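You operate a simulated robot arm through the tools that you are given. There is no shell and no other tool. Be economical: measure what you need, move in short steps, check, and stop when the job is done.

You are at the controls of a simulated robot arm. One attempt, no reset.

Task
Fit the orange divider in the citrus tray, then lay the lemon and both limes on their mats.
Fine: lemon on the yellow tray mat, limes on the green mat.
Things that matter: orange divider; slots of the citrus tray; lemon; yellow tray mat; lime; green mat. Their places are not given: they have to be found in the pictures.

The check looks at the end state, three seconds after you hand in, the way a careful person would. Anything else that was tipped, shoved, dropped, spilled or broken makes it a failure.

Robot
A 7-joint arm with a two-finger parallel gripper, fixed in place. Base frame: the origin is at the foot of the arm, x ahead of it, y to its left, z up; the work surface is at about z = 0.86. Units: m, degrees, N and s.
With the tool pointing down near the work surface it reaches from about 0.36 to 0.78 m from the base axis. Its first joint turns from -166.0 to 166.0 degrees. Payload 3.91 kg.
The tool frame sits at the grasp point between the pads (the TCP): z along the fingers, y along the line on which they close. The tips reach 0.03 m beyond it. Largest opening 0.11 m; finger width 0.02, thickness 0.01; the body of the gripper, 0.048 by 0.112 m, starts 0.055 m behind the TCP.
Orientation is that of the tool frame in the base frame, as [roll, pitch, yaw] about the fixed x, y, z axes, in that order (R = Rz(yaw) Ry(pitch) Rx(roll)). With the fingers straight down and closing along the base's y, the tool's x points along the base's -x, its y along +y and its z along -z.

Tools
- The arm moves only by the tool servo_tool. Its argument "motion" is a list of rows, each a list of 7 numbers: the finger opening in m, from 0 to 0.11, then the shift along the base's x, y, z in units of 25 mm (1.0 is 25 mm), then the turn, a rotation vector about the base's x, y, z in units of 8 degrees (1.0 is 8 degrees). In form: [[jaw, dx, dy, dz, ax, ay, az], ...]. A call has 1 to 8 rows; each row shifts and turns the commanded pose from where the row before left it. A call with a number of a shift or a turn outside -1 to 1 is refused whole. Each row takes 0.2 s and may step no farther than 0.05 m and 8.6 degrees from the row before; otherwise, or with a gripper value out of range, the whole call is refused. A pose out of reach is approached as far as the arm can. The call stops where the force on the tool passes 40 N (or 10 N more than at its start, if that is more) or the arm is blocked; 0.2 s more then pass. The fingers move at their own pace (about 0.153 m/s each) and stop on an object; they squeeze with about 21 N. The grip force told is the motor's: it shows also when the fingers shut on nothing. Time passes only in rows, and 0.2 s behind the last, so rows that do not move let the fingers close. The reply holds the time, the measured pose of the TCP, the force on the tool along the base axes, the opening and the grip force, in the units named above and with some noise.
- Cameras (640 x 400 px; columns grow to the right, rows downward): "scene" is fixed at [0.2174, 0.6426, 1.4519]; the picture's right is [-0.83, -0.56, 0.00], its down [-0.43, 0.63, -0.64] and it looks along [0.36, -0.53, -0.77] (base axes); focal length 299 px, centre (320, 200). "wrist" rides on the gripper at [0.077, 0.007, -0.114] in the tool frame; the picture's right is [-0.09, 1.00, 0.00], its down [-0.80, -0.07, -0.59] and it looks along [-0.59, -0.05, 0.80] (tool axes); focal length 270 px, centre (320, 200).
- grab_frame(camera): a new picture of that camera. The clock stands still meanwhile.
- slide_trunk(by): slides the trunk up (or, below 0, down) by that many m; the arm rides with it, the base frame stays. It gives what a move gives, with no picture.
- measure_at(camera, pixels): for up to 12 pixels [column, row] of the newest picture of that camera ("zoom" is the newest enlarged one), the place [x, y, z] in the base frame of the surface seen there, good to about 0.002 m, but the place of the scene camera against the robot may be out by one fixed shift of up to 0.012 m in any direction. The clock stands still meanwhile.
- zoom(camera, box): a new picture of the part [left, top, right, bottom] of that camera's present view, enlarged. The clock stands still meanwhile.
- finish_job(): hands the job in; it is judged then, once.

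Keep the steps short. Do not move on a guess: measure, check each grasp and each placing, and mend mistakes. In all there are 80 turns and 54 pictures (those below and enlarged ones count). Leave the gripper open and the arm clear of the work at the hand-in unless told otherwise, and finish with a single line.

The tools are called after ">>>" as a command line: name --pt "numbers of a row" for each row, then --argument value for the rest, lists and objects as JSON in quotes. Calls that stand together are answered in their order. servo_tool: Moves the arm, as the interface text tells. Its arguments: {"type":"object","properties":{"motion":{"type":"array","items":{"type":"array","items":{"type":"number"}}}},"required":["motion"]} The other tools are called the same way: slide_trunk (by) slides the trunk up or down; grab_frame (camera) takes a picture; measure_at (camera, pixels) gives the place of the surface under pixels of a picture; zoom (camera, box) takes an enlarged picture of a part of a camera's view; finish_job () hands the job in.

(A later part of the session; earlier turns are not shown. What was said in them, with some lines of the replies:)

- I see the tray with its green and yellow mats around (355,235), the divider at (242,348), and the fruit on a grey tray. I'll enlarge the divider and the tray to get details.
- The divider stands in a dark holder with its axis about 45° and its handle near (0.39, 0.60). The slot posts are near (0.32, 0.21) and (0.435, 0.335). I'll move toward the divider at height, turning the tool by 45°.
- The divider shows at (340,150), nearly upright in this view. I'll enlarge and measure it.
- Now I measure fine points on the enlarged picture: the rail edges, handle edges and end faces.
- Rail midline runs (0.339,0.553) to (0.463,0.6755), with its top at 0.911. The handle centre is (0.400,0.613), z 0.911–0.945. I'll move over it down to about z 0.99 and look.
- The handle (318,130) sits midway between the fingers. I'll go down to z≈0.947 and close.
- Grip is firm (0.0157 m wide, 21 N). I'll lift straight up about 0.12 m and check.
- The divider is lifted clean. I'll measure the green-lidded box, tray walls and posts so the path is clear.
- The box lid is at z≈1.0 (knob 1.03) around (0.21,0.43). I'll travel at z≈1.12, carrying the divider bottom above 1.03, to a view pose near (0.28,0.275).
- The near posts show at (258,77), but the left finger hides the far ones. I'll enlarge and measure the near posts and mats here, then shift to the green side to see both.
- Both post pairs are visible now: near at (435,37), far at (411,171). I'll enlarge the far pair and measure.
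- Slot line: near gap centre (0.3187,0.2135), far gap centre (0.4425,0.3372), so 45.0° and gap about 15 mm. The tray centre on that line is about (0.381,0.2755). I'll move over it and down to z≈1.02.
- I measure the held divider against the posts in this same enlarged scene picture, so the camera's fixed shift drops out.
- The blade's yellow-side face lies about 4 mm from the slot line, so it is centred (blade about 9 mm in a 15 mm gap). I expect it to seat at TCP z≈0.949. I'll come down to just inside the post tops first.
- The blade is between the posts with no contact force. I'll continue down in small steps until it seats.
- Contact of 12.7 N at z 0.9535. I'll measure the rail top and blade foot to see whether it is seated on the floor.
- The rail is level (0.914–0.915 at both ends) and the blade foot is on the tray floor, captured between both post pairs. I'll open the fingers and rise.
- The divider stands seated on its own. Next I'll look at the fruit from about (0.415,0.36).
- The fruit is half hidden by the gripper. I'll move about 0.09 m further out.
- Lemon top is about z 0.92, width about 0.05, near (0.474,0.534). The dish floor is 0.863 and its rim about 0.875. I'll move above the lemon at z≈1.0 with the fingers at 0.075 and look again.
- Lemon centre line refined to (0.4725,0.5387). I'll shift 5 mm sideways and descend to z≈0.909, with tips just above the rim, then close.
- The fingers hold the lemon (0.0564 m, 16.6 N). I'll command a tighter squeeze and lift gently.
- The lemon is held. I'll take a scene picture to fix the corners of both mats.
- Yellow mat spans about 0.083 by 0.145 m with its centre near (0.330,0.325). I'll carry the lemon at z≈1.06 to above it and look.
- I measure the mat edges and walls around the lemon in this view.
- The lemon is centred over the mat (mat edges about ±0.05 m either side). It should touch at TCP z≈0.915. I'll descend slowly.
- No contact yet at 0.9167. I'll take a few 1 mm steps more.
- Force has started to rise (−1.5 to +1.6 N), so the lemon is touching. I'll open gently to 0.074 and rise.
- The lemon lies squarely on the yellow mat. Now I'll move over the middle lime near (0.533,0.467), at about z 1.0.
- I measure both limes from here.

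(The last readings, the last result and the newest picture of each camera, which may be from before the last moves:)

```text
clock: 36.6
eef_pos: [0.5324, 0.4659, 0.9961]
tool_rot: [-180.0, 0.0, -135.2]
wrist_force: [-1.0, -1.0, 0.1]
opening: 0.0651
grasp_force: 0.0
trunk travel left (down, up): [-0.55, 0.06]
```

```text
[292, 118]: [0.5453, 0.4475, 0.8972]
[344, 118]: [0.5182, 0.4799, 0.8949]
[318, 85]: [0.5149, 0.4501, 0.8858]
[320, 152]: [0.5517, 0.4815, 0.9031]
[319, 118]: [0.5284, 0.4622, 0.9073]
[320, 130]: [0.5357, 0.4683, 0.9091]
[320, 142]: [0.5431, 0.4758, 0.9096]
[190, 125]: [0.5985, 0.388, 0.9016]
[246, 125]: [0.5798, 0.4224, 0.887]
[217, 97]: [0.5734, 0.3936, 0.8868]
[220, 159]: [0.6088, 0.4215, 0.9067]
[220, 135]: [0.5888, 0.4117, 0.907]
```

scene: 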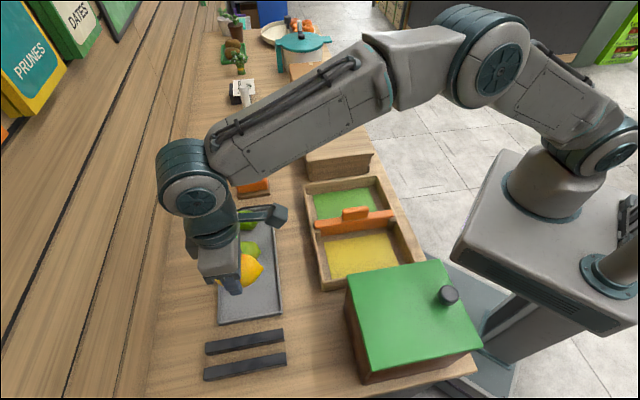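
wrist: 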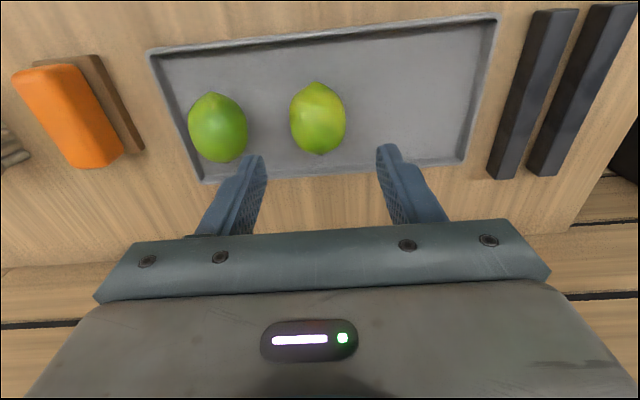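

Middle lime centre is (0.539,0.472), width about 0.042, top 0.9096. I'll shift, descend to z≈0.903 and close.

>>> servo_tool --pt "0.065 0.26 0.24 -0.6 0 0 0" --pt "0.065 0 0 -0.8 0 0 0" --pt "0.065 0 0 -0.9 0 0 0" --pt "0.065 0 0 -0.9 0 0 0" --pt "0.065 0 0 -0.53 0 0 0" --pt "0.065 0 0 0 0 0 0"

>>> servo_tool --pt "0.045 0 0 0 0 0 0" --pt "0.02 0 0 0 0 0 0" --pt "0.01 0 0 0 0 0 0" --pt "0.01 0 0 0 0 0 0"

>>> grab_frame --camera "wrist"

```text
clock: 38.0
eef_pos: [0.5389, 0.4715, 0.9016]
tool_rot: [179.9, 0.0, -135.1]
wrist_force: [-0.5, -1.0, 0.0]
opening: 0.0652
grasp_force: 0.1
trunk travel left (down, up): [-0.55, 0.06]
```

```text
clock: 39.0
eef_pos: [0.5396, 0.471, 0.9023]
tool_rot: [180.0, 0.0, -135.2]
wrist_force: [-1.2, 1.2, 0.0]
opening: 0.0467
grasp_force: 16.3
trunk travel left (down, up): [-0.55, 0.06]
```

```text
21 pictures are left
```

wrist: 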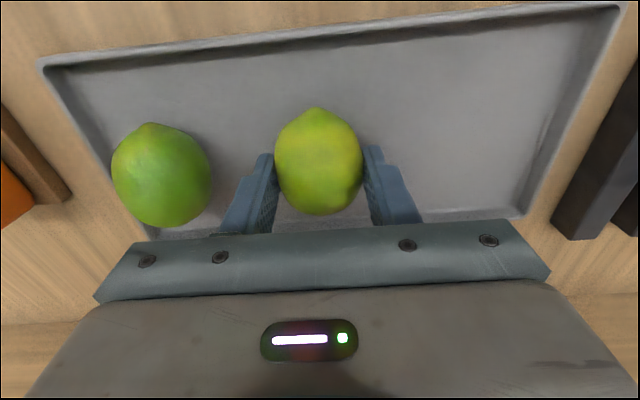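

The lime is held (0.0467 m, 16 N). I'll lift and carry it toward the far half of the green mat, about (0.450,0.2525).

>>> servo_tool --pt "0.01 0 0 0.4 0 0 0" --pt "0.01 0 0 0.8 0 0 0" --pt "0.01 0 0 1 0 0 0" --pt "0.01 0 0 1 0 0 0" --pt "0.01 0 0 1 0 0 0" --pt "0.01 -0.3 -0.74 1 0 0 0" --pt "0.01 -0.4 -1 0.8 0 0 0" --pt "0.01 -0.4 -1 0 0 0 0"

>>> servo_tool --pt "0.01 -0.4 -1 0 0 0 0" --pt "0.01 -0.4 -1 0 0 0 0" --pt "0.01 -0.4 -1 0 0 0 0" --pt "0.01 -0.4 -1 0 0 0 0" --pt "0.01 -0.4 -1 0 0 0 0" --pt "0.01 -0.47 -1 0 0 0 0" --pt "0.01 0 0 0 0 0 0"

>>> grab_frame --camera "wrist"

```text
clock: 40.8
eef_pos: [0.5122, 0.4015, 1.0516]
tool_rot: [-180.0, 0.1, -135.2]
wrist_force: [0.3, 0.4, -0.4]
opening: 0.0467
grasp_force: 15.9
trunk travel left (down, up): [-0.55, 0.06]
```

```text
clock: 42.4
eef_pos: [0.4517, 0.2516, 1.0529]
tool_rot: [-179.9, 0.0, -135.1]
wrist_force: [-0.1, 0.6, -0.2]
opening: 0.047
grasp_force: 16.2
trunk travel left (down, up): [-0.55, 0.06]
```

```text
20 pictures are left
```

wrist: 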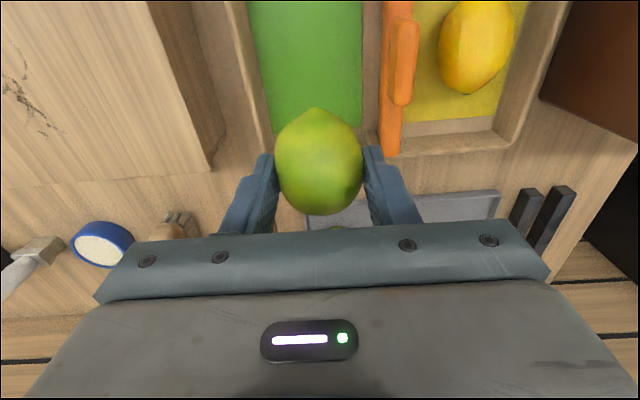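

>>> measure_at --camera "wrist" --pixels '[[268, 125], [252, 40], [361, 124], [362, 40], [264, 80], [246, 80], [370, 140], [362, 5], [240, 60], [269, 130], [480, 120], [366, 80]]'

```text
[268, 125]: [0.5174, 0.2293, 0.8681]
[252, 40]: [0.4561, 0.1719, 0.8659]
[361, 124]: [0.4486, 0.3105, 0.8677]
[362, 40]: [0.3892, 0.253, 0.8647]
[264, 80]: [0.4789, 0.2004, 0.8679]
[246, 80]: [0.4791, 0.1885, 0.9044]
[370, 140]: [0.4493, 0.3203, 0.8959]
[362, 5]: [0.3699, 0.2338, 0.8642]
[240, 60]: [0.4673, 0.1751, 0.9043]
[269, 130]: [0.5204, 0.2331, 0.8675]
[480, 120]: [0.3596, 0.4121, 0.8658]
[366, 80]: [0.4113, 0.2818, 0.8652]
```

Green mat spans q −0.20 to −0.098 across and p 0.39 to 0.537 along. The lime sits over its far half. Touch is expected at TCP z≈0.9075, so I'll descend to 0.910 first.

>>> servo_tool --pt "0.01 0 0 -1 0 0 0" --pt "0.01 0 0 -1 0 0 0" --pt "0.01 0 0 -1 0 0 0" --pt "0.01 0 0 -1 0 0 0" --pt "0.01 0 0 -0.9 0 0 0" --pt "0.01 0 0 -0.6 0 0 0" --pt "0.01 0 0 -0.2 0 0 0" --pt "0.01 0 0 0 0 0 0"

>>> servo_tool --pt "0.01 0 0 -0.05 0 0 0" --pt "0.01 0 0 -0.05 0 0 0" --pt "0.01 0 0 0 0 0 0"

```text
clock: 44.2
eef_pos: [0.4502, 0.2531, 0.91]
tool_rot: [-180.0, 0.0, -135.2]
wrist_force: [-0.4, 1.1, -0.7]
opening: 0.0468
grasp_force: 16.2
trunk travel left (down, up): [-0.55, 0.06]
```

```text
clock: 45.0
eef_pos: [0.4493, 0.2519, 0.9083]
tool_rot: [-180.0, 0.0, -135.2]
wrist_force: [0.0, -0.8, -0.6]
opening: 0.0464
grasp_force: 15.6
trunk travel left (down, up): [-0.55, 0.06]
```

Still no clear contact, so I'll go down 1 mm at a time.

>>> servo_tool --pt "0.01 0 0 -0.05 0 0 0" --pt "0.01 0 0 0 0 0 0"

>>> servo_tool --pt "0.01 0 0 -0.05 0 0 0" --pt "0.01 0 0 0 0 0 0"

```text
clock: 45.6
eef_pos: [0.4499, 0.254, 0.9071]
tool_rot: [-179.9, 0.1, -135.2]
wrist_force: [-0.1, 0.6, 7.3]
opening: 0.0466
grasp_force: 16.4
trunk travel left (down, up): [-0.55, 0.06]
```

```text
clock: 46.2
eef_pos: [0.4511, 0.2518, 0.9045]
tool_rot: [179.9, 0.1, -135.2]
wrist_force: [1.4, 0.7, 15.5]
opening: 0.0467
grasp_force: 16.7
trunk travel left (down, up): [-0.55, 0.06]
```

Contact (15 N). I'll ease up 1.5 mm, open to 0.062 and rise.

>>> servo_tool --pt "0.01 0 0 0.07 0 0 0" --pt "0.052 0 0 0 0 0 0" --pt "0.062 0 0 0 0 0 0" --pt "0.062 0 0 0.4 0 0 0" --pt "0.062 0 0 1 0 0 0" --pt "0.062 0 0 1 0 0 0" --pt "0.062 0 0 1 0 0 0" --pt "0.062 0 0 1 0 0 0"

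>>> servo_tool --pt "0.062 0 0 1 0 0 0" --pt "0.062 0 0 0 0 0 0"

>>> grab_frame --camera "wrist"

```text
clock: 48.0
eef_pos: [0.4489, 0.2521, 1.0176]
tool_rot: [-180.0, 0.0, -135.2]
wrist_force: [0.4, -0.3, 0.1]
opening: 0.0619
grasp_force: 0.1
trunk travel left (down, up): [-0.55, 0.06]
```

```text
clock: 48.6
eef_pos: [0.4498, 0.2508, 1.0425]
tool_rot: [180.0, 0.1, -135.1]
wrist_force: [-1.0, 0.0, 0.3]
opening: 0.0619
grasp_force: 0.1
trunk travel left (down, up): [-0.55, 0.06]
```

```text
19 pictures are left
```

wrist: 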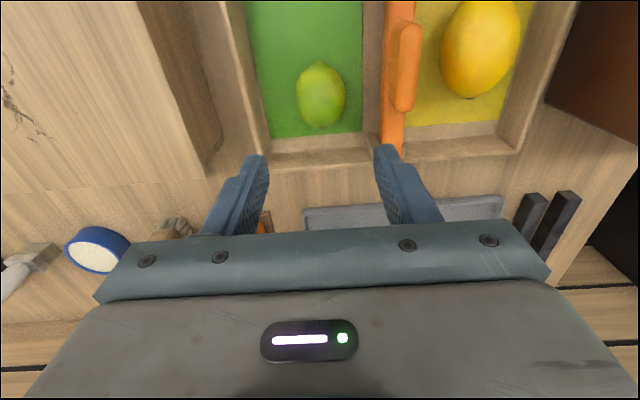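

The first lime rests on the green mat. I'll move over the second lime near (0.595,0.415).

>>> servo_tool --pt "0.062 0.8 0.93 0 0 0 0" --pt "0.062 0.83 0.94 0 0 0 0" --pt "0.062 0.83 0.94 0 0 0 0" --pt "0.062 0.83 0.94 0 0 0 0" --pt "0.062 0.83 0.94 0 0 0 0" --pt "0.062 0.83 0.94 -0.8 0 0 0" --pt "0.062 0.83 0.94 -0.9 0 0 0" --pt "0.062 0 0 0 0 0 0"

>>> grab_frame --camera "wrist"

```text
clock: 50.4
eef_pos: [0.596, 0.4173, 0.9981]
tool_rot: [179.9, -0.1, -135.2]
wrist_force: [0.4, 0.2, 0.3]
opening: 0.0618
grasp_force: 0.0
trunk travel left (down, up): [-0.55, 0.06]
```

```text
18 pictures are left
```

wrist: 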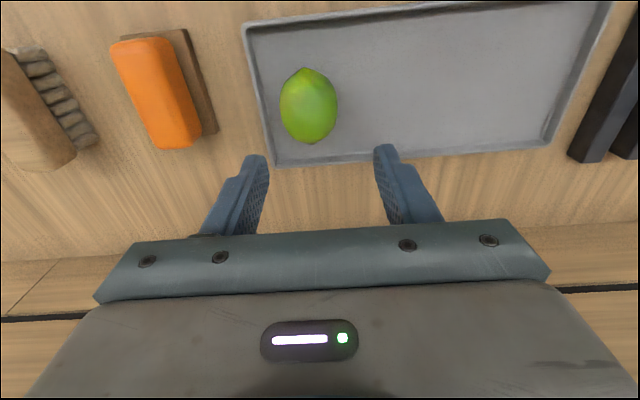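

>>> measure_at --camera "wrist" --pixels '[[282, 107], [336, 107], [306, 70], [310, 141], [309, 107], [309, 120], [309, 132], [262, 107], [214, 125], [284, 120], [335, 120], [257, 80]]'

```text
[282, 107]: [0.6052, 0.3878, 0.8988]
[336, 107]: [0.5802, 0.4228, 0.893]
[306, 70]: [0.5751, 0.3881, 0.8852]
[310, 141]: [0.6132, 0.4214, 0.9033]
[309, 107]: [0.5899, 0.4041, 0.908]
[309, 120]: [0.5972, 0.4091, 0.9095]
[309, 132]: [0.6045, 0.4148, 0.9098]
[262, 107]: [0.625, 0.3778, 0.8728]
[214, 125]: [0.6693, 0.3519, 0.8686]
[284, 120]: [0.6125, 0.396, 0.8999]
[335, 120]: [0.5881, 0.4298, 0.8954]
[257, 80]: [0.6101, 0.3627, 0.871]
```

Second lime centre is (0.5995,0.4117). The dish rim (z≈0.873) is close on the left, so I'll use opening 0.056 and TCP z≈0.906.

>>> servo_tool --pt "0.058 0.14 -0.22 -0.6 0 0 0" --pt "0.056 0 0 -0.8 0 0 0" --pt "0.056 0 0 -0.9 0 0 0" --pt "0.056 0 0 -0.9 0 0 0" --pt "0.056 0 0 -0.45 0 0 0" --pt "0.056 0 0 0 0 0 0"

>>> servo_tool --pt "0.045 0 0 0 0 0 0" --pt "0.02 0 0 0 0 0 0" --pt "0.01 0 0 0 0 0 0" --pt "0.01 0 0 0 0 0 0"

>>> grab_frame --camera "wrist"

```text
clock: 51.8
eef_pos: [0.5989, 0.4112, 0.9084]
tool_rot: [179.9, 0.0, -135.2]
wrist_force: [-0.4, 0.1, -0.8]
opening: 0.0559
grasp_force: 0.1
trunk travel left (down, up): [-0.55, 0.06]
```

```text
clock: 52.8
eef_pos: [0.5984, 0.4112, 0.9071]
tool_rot: [-179.9, 0.0, -135.2]
wrist_force: [-0.5, -0.2, 0.0]
opening: 0.0467
grasp_force: 15.9
trunk travel left (down, up): [-0.55, 0.06]
```

```text
17 pictures are left
```

wrist: 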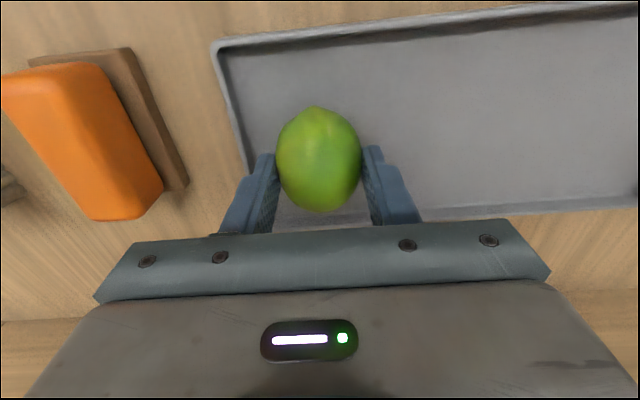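

Second lime held (0.0467 m, 16 N). I'll lift and carry it to above the near half of the green mat, about (0.413,0.191).

>>> servo_tool --pt "0.01 0 0 0.4 0 0 0" --pt "0.01 0 0 0.8 0 0 0" --pt "0.01 0 0 1 0 0 0" --pt "0.01 0 0 1 0 0 0" --pt "0.01 -0.2 -0.2 1 0 0 0" --pt "0.01 -0.6 -0.7 1 0 0 0" --pt "0.01 -0.8 -0.95 0.8 0 0 0" --pt "0.01 -0.8 -0.95 0 0 0 0"

>>> servo_tool --pt "0.01 -0.83 -1 0 0 0 0" --pt "0.01 -0.83 -1 0 0 0 0" --pt "0.01 -0.83 -1 0 0 0 0" --pt "0.01 -0.83 -1 0 0 0 0" --pt "0.01 -0.84 -1 0 0 0 0" --pt "0.01 -0.85 -1 0 0 0 0" --pt "0.01 0 0 0 0 0 0"

>>> grab_frame --camera "wrist"

>>> zoom --camera "scene" --box '[290, 150, 440, 290]'

```text
clock: 54.6
eef_pos: [0.5387, 0.3423, 1.0565]
tool_rot: [-180.0, 0.0, -135.2]
wrist_force: [1.3, 0.3, -0.3]
opening: 0.0467
grasp_force: 16.4
trunk travel left (down, up): [-0.55, 0.06]
```

```text
clock: 56.2
eef_pos: [0.413, 0.1908, 1.0573]
tool_rot: [-180.0, 0.0, -135.2]
wrist_force: [1.4, 0.7, -0.6]
opening: 0.0467
grasp_force: 16.2
trunk travel left (down, up): [-0.55, 0.06]
```

```text
16 pictures are left
```

wrist: 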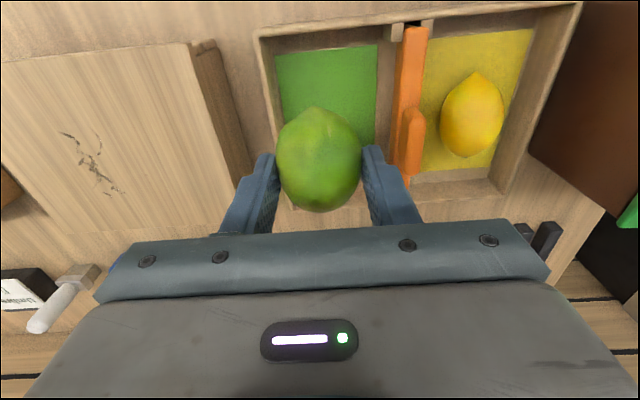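

```text
2.86 times, centred on (365, 220) of scene
```

zoom: 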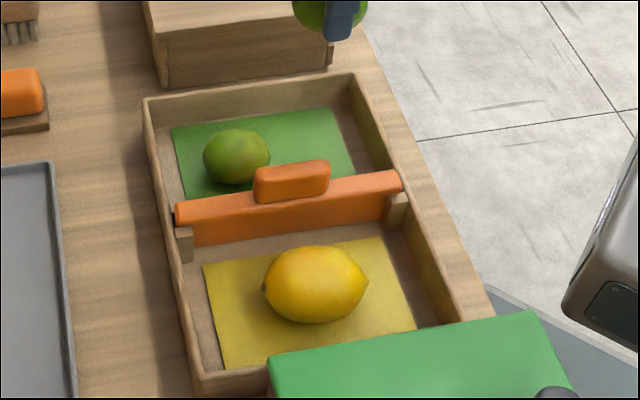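

I measure the placed lime's ends and the mat's near edge before lowering.

>>> measure_at --camera "zoom" --pixels '[[206, 158], [268, 150], [236, 140], [330, 112], [350, 165], [238, 165]]'

>>> measure_at --camera "wrist" --pixels '[[278, 55], [375, 47], [282, 100], [377, 120], [270, 60], [258, 60], [325, 52], [328, 30]]'

```text
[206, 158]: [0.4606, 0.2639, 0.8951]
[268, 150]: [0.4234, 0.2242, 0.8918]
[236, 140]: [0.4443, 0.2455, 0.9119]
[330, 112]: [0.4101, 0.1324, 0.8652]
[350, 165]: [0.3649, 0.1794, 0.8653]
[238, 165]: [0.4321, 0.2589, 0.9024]
```

```text
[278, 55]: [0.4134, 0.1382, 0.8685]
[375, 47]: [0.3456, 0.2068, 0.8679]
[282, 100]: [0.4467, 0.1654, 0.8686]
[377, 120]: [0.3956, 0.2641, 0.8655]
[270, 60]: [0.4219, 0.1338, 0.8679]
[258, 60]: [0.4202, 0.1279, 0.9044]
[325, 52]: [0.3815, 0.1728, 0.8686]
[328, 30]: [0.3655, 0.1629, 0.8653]
```

The placed lime's near end is at p≈0.462 and the mat's near edge at 0.39. I'll nudge to (0.4144,0.1853) for a clear gap and lower to 0.914.

>>> servo_tool --pt "0.01 0.06 -0.22 -0.9 0 0 0" --pt "0.01 0 0 -1 0 0 0" --pt "0.01 0 0 -1 0 0 0" --pt "0.01 0 0 -1 0 0 0" --pt "0.01 0 0 -1 0 0 0" --pt "0.01 0 0 -0.6 0 0 0" --pt "0.01 0 0 -0.2 0 0 0" --pt "0.01 0 0 0 0 0 0"

>>> servo_tool --pt "0.01 0 0 -0.05 0 0 0" --pt "0.01 0 0 0 0 0 0"

>>> grab_frame --camera "wrist"

```text
clock: 58.0
eef_pos: [0.4155, 0.1868, 0.9142]
tool_rot: [-179.9, 0.0, -135.2]
wrist_force: [0.5, -0.2, -0.6]
opening: 0.0465
grasp_force: 15.7
trunk travel left (down, up): [-0.55, 0.06]
```

```text
clock: 58.6
eef_pos: [0.4144, 0.1861, 0.9132]
tool_rot: [180.0, 0.0, -135.1]
wrist_force: [0.6, -0.4, -0.1]
opening: 0.0466
grasp_force: 15.6
trunk travel left (down, up): [-0.55, 0.06]
```

```text
14 pictures are left
```

wrist: 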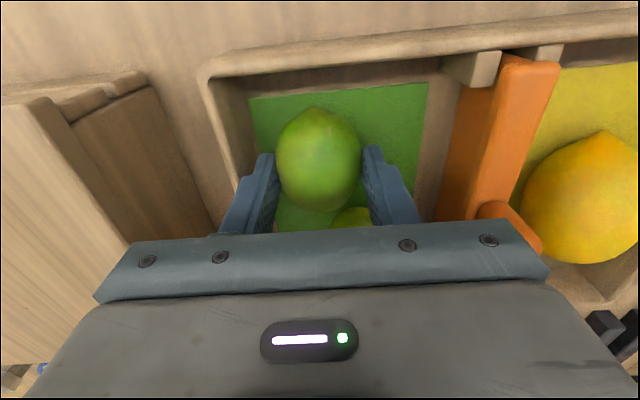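

The lime is over the mat, clear of the wall and the other lime. I'll step down to contact.

>>> servo_tool --pt "0.01 0 0 -0.05 0 0 0" --pt "0.01 0 0 0 0 0 0"

>>> servo_tool --pt "0.01 0 0 -0.04 0 0 0" --pt "0.01 0 0 0 0 0 0"

```text
clock: 59.2
eef_pos: [0.4149, 0.1865, 0.9127]
tool_rot: [179.9, 0.0, -135.3]
wrist_force: [-0.8, 0.0, -0.4]
opening: 0.0465
grasp_force: 16.0
trunk travel left (down, up): [-0.55, 0.06]
```

```text
clock: 59.8
eef_pos: [0.4139, 0.1853, 0.9127]
tool_rot: [180.0, 0.0, -135.2]
wrist_force: [0.4, -0.6, 2.4]
opening: 0.0469
grasp_force: 16.1
trunk travel left (down, up): [-0.55, 0.06]
```

Touching now (2.4 N). I'll open narrowly to 0.055, then rise.

>>> servo_tool --pt "0.05 0 0 0 0 0 0" --pt "0.055 0 0 0 0 0 0" --pt "0.055 0 0 0.4 0 0 0" --pt "0.055 0 0 1 0 0 0" --pt "0.055 0 0 1 0 0 0" --pt "0.055 0 0 1 0 0 0" --pt "0.055 0 0 1 0 0 0" --pt "0.055 0 0 1 0 0 0"

>>> servo_tool --pt "0.08 0 -1 1 0 0 0" --pt "0.11 0 -1 1 0 0 0" --pt "0.11 0 -1 0 0 0 0" --pt "0.11 0 -1 0 0 0 0" --pt "0.11 0 0 0 0 0 0"

>>> grab_frame --camera "scene"

>>> zoom --camera "scene" --box '[290, 165, 440, 290]'

```text
clock: 61.6
eef_pos: [0.4158, 0.1845, 1.0478]
tool_rot: [-180.0, 0.0, -135.2]
wrist_force: [-0.4, -0.3, 0.3]
opening: 0.055
grasp_force: 0.0
trunk travel left (down, up): [-0.55, 0.06]
```

```text
clock: 62.8
eef_pos: [0.4153, 0.0842, 1.0955]
tool_rot: [-180.0, -0.1, -135.2]
wrist_force: [0.6, 0.8, 0.4]
opening: 0.1099
grasp_force: 0.1
trunk travel left (down, up): [-0.55, 0.06]
```

```text
13 pictures are left
```

scene: 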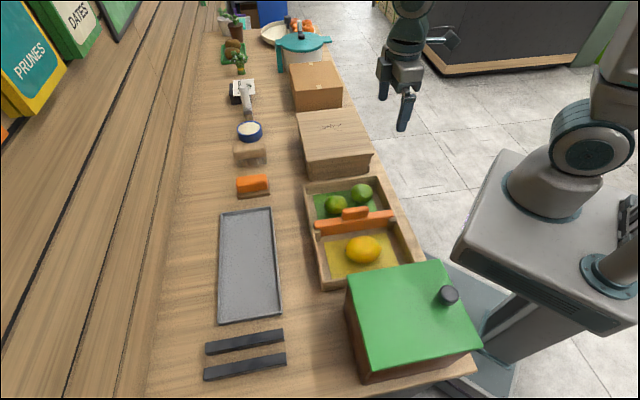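

```text
3.20 times, centred on (365, 228) of scene
```

zoom: 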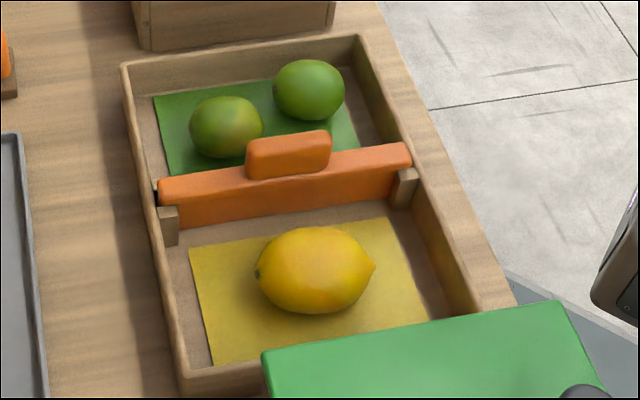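

Lemon, both limes and the divider are all in place and nothing else has moved. The gripper is open and clear, so I'm handing in.

>>> finish_job

```text
The job is handed in.
```

The orange divider is seated in the tray slots, the lemon is on the yellow mat, both limes are on the green mat, and the job is handed in with the gripper open and clear.
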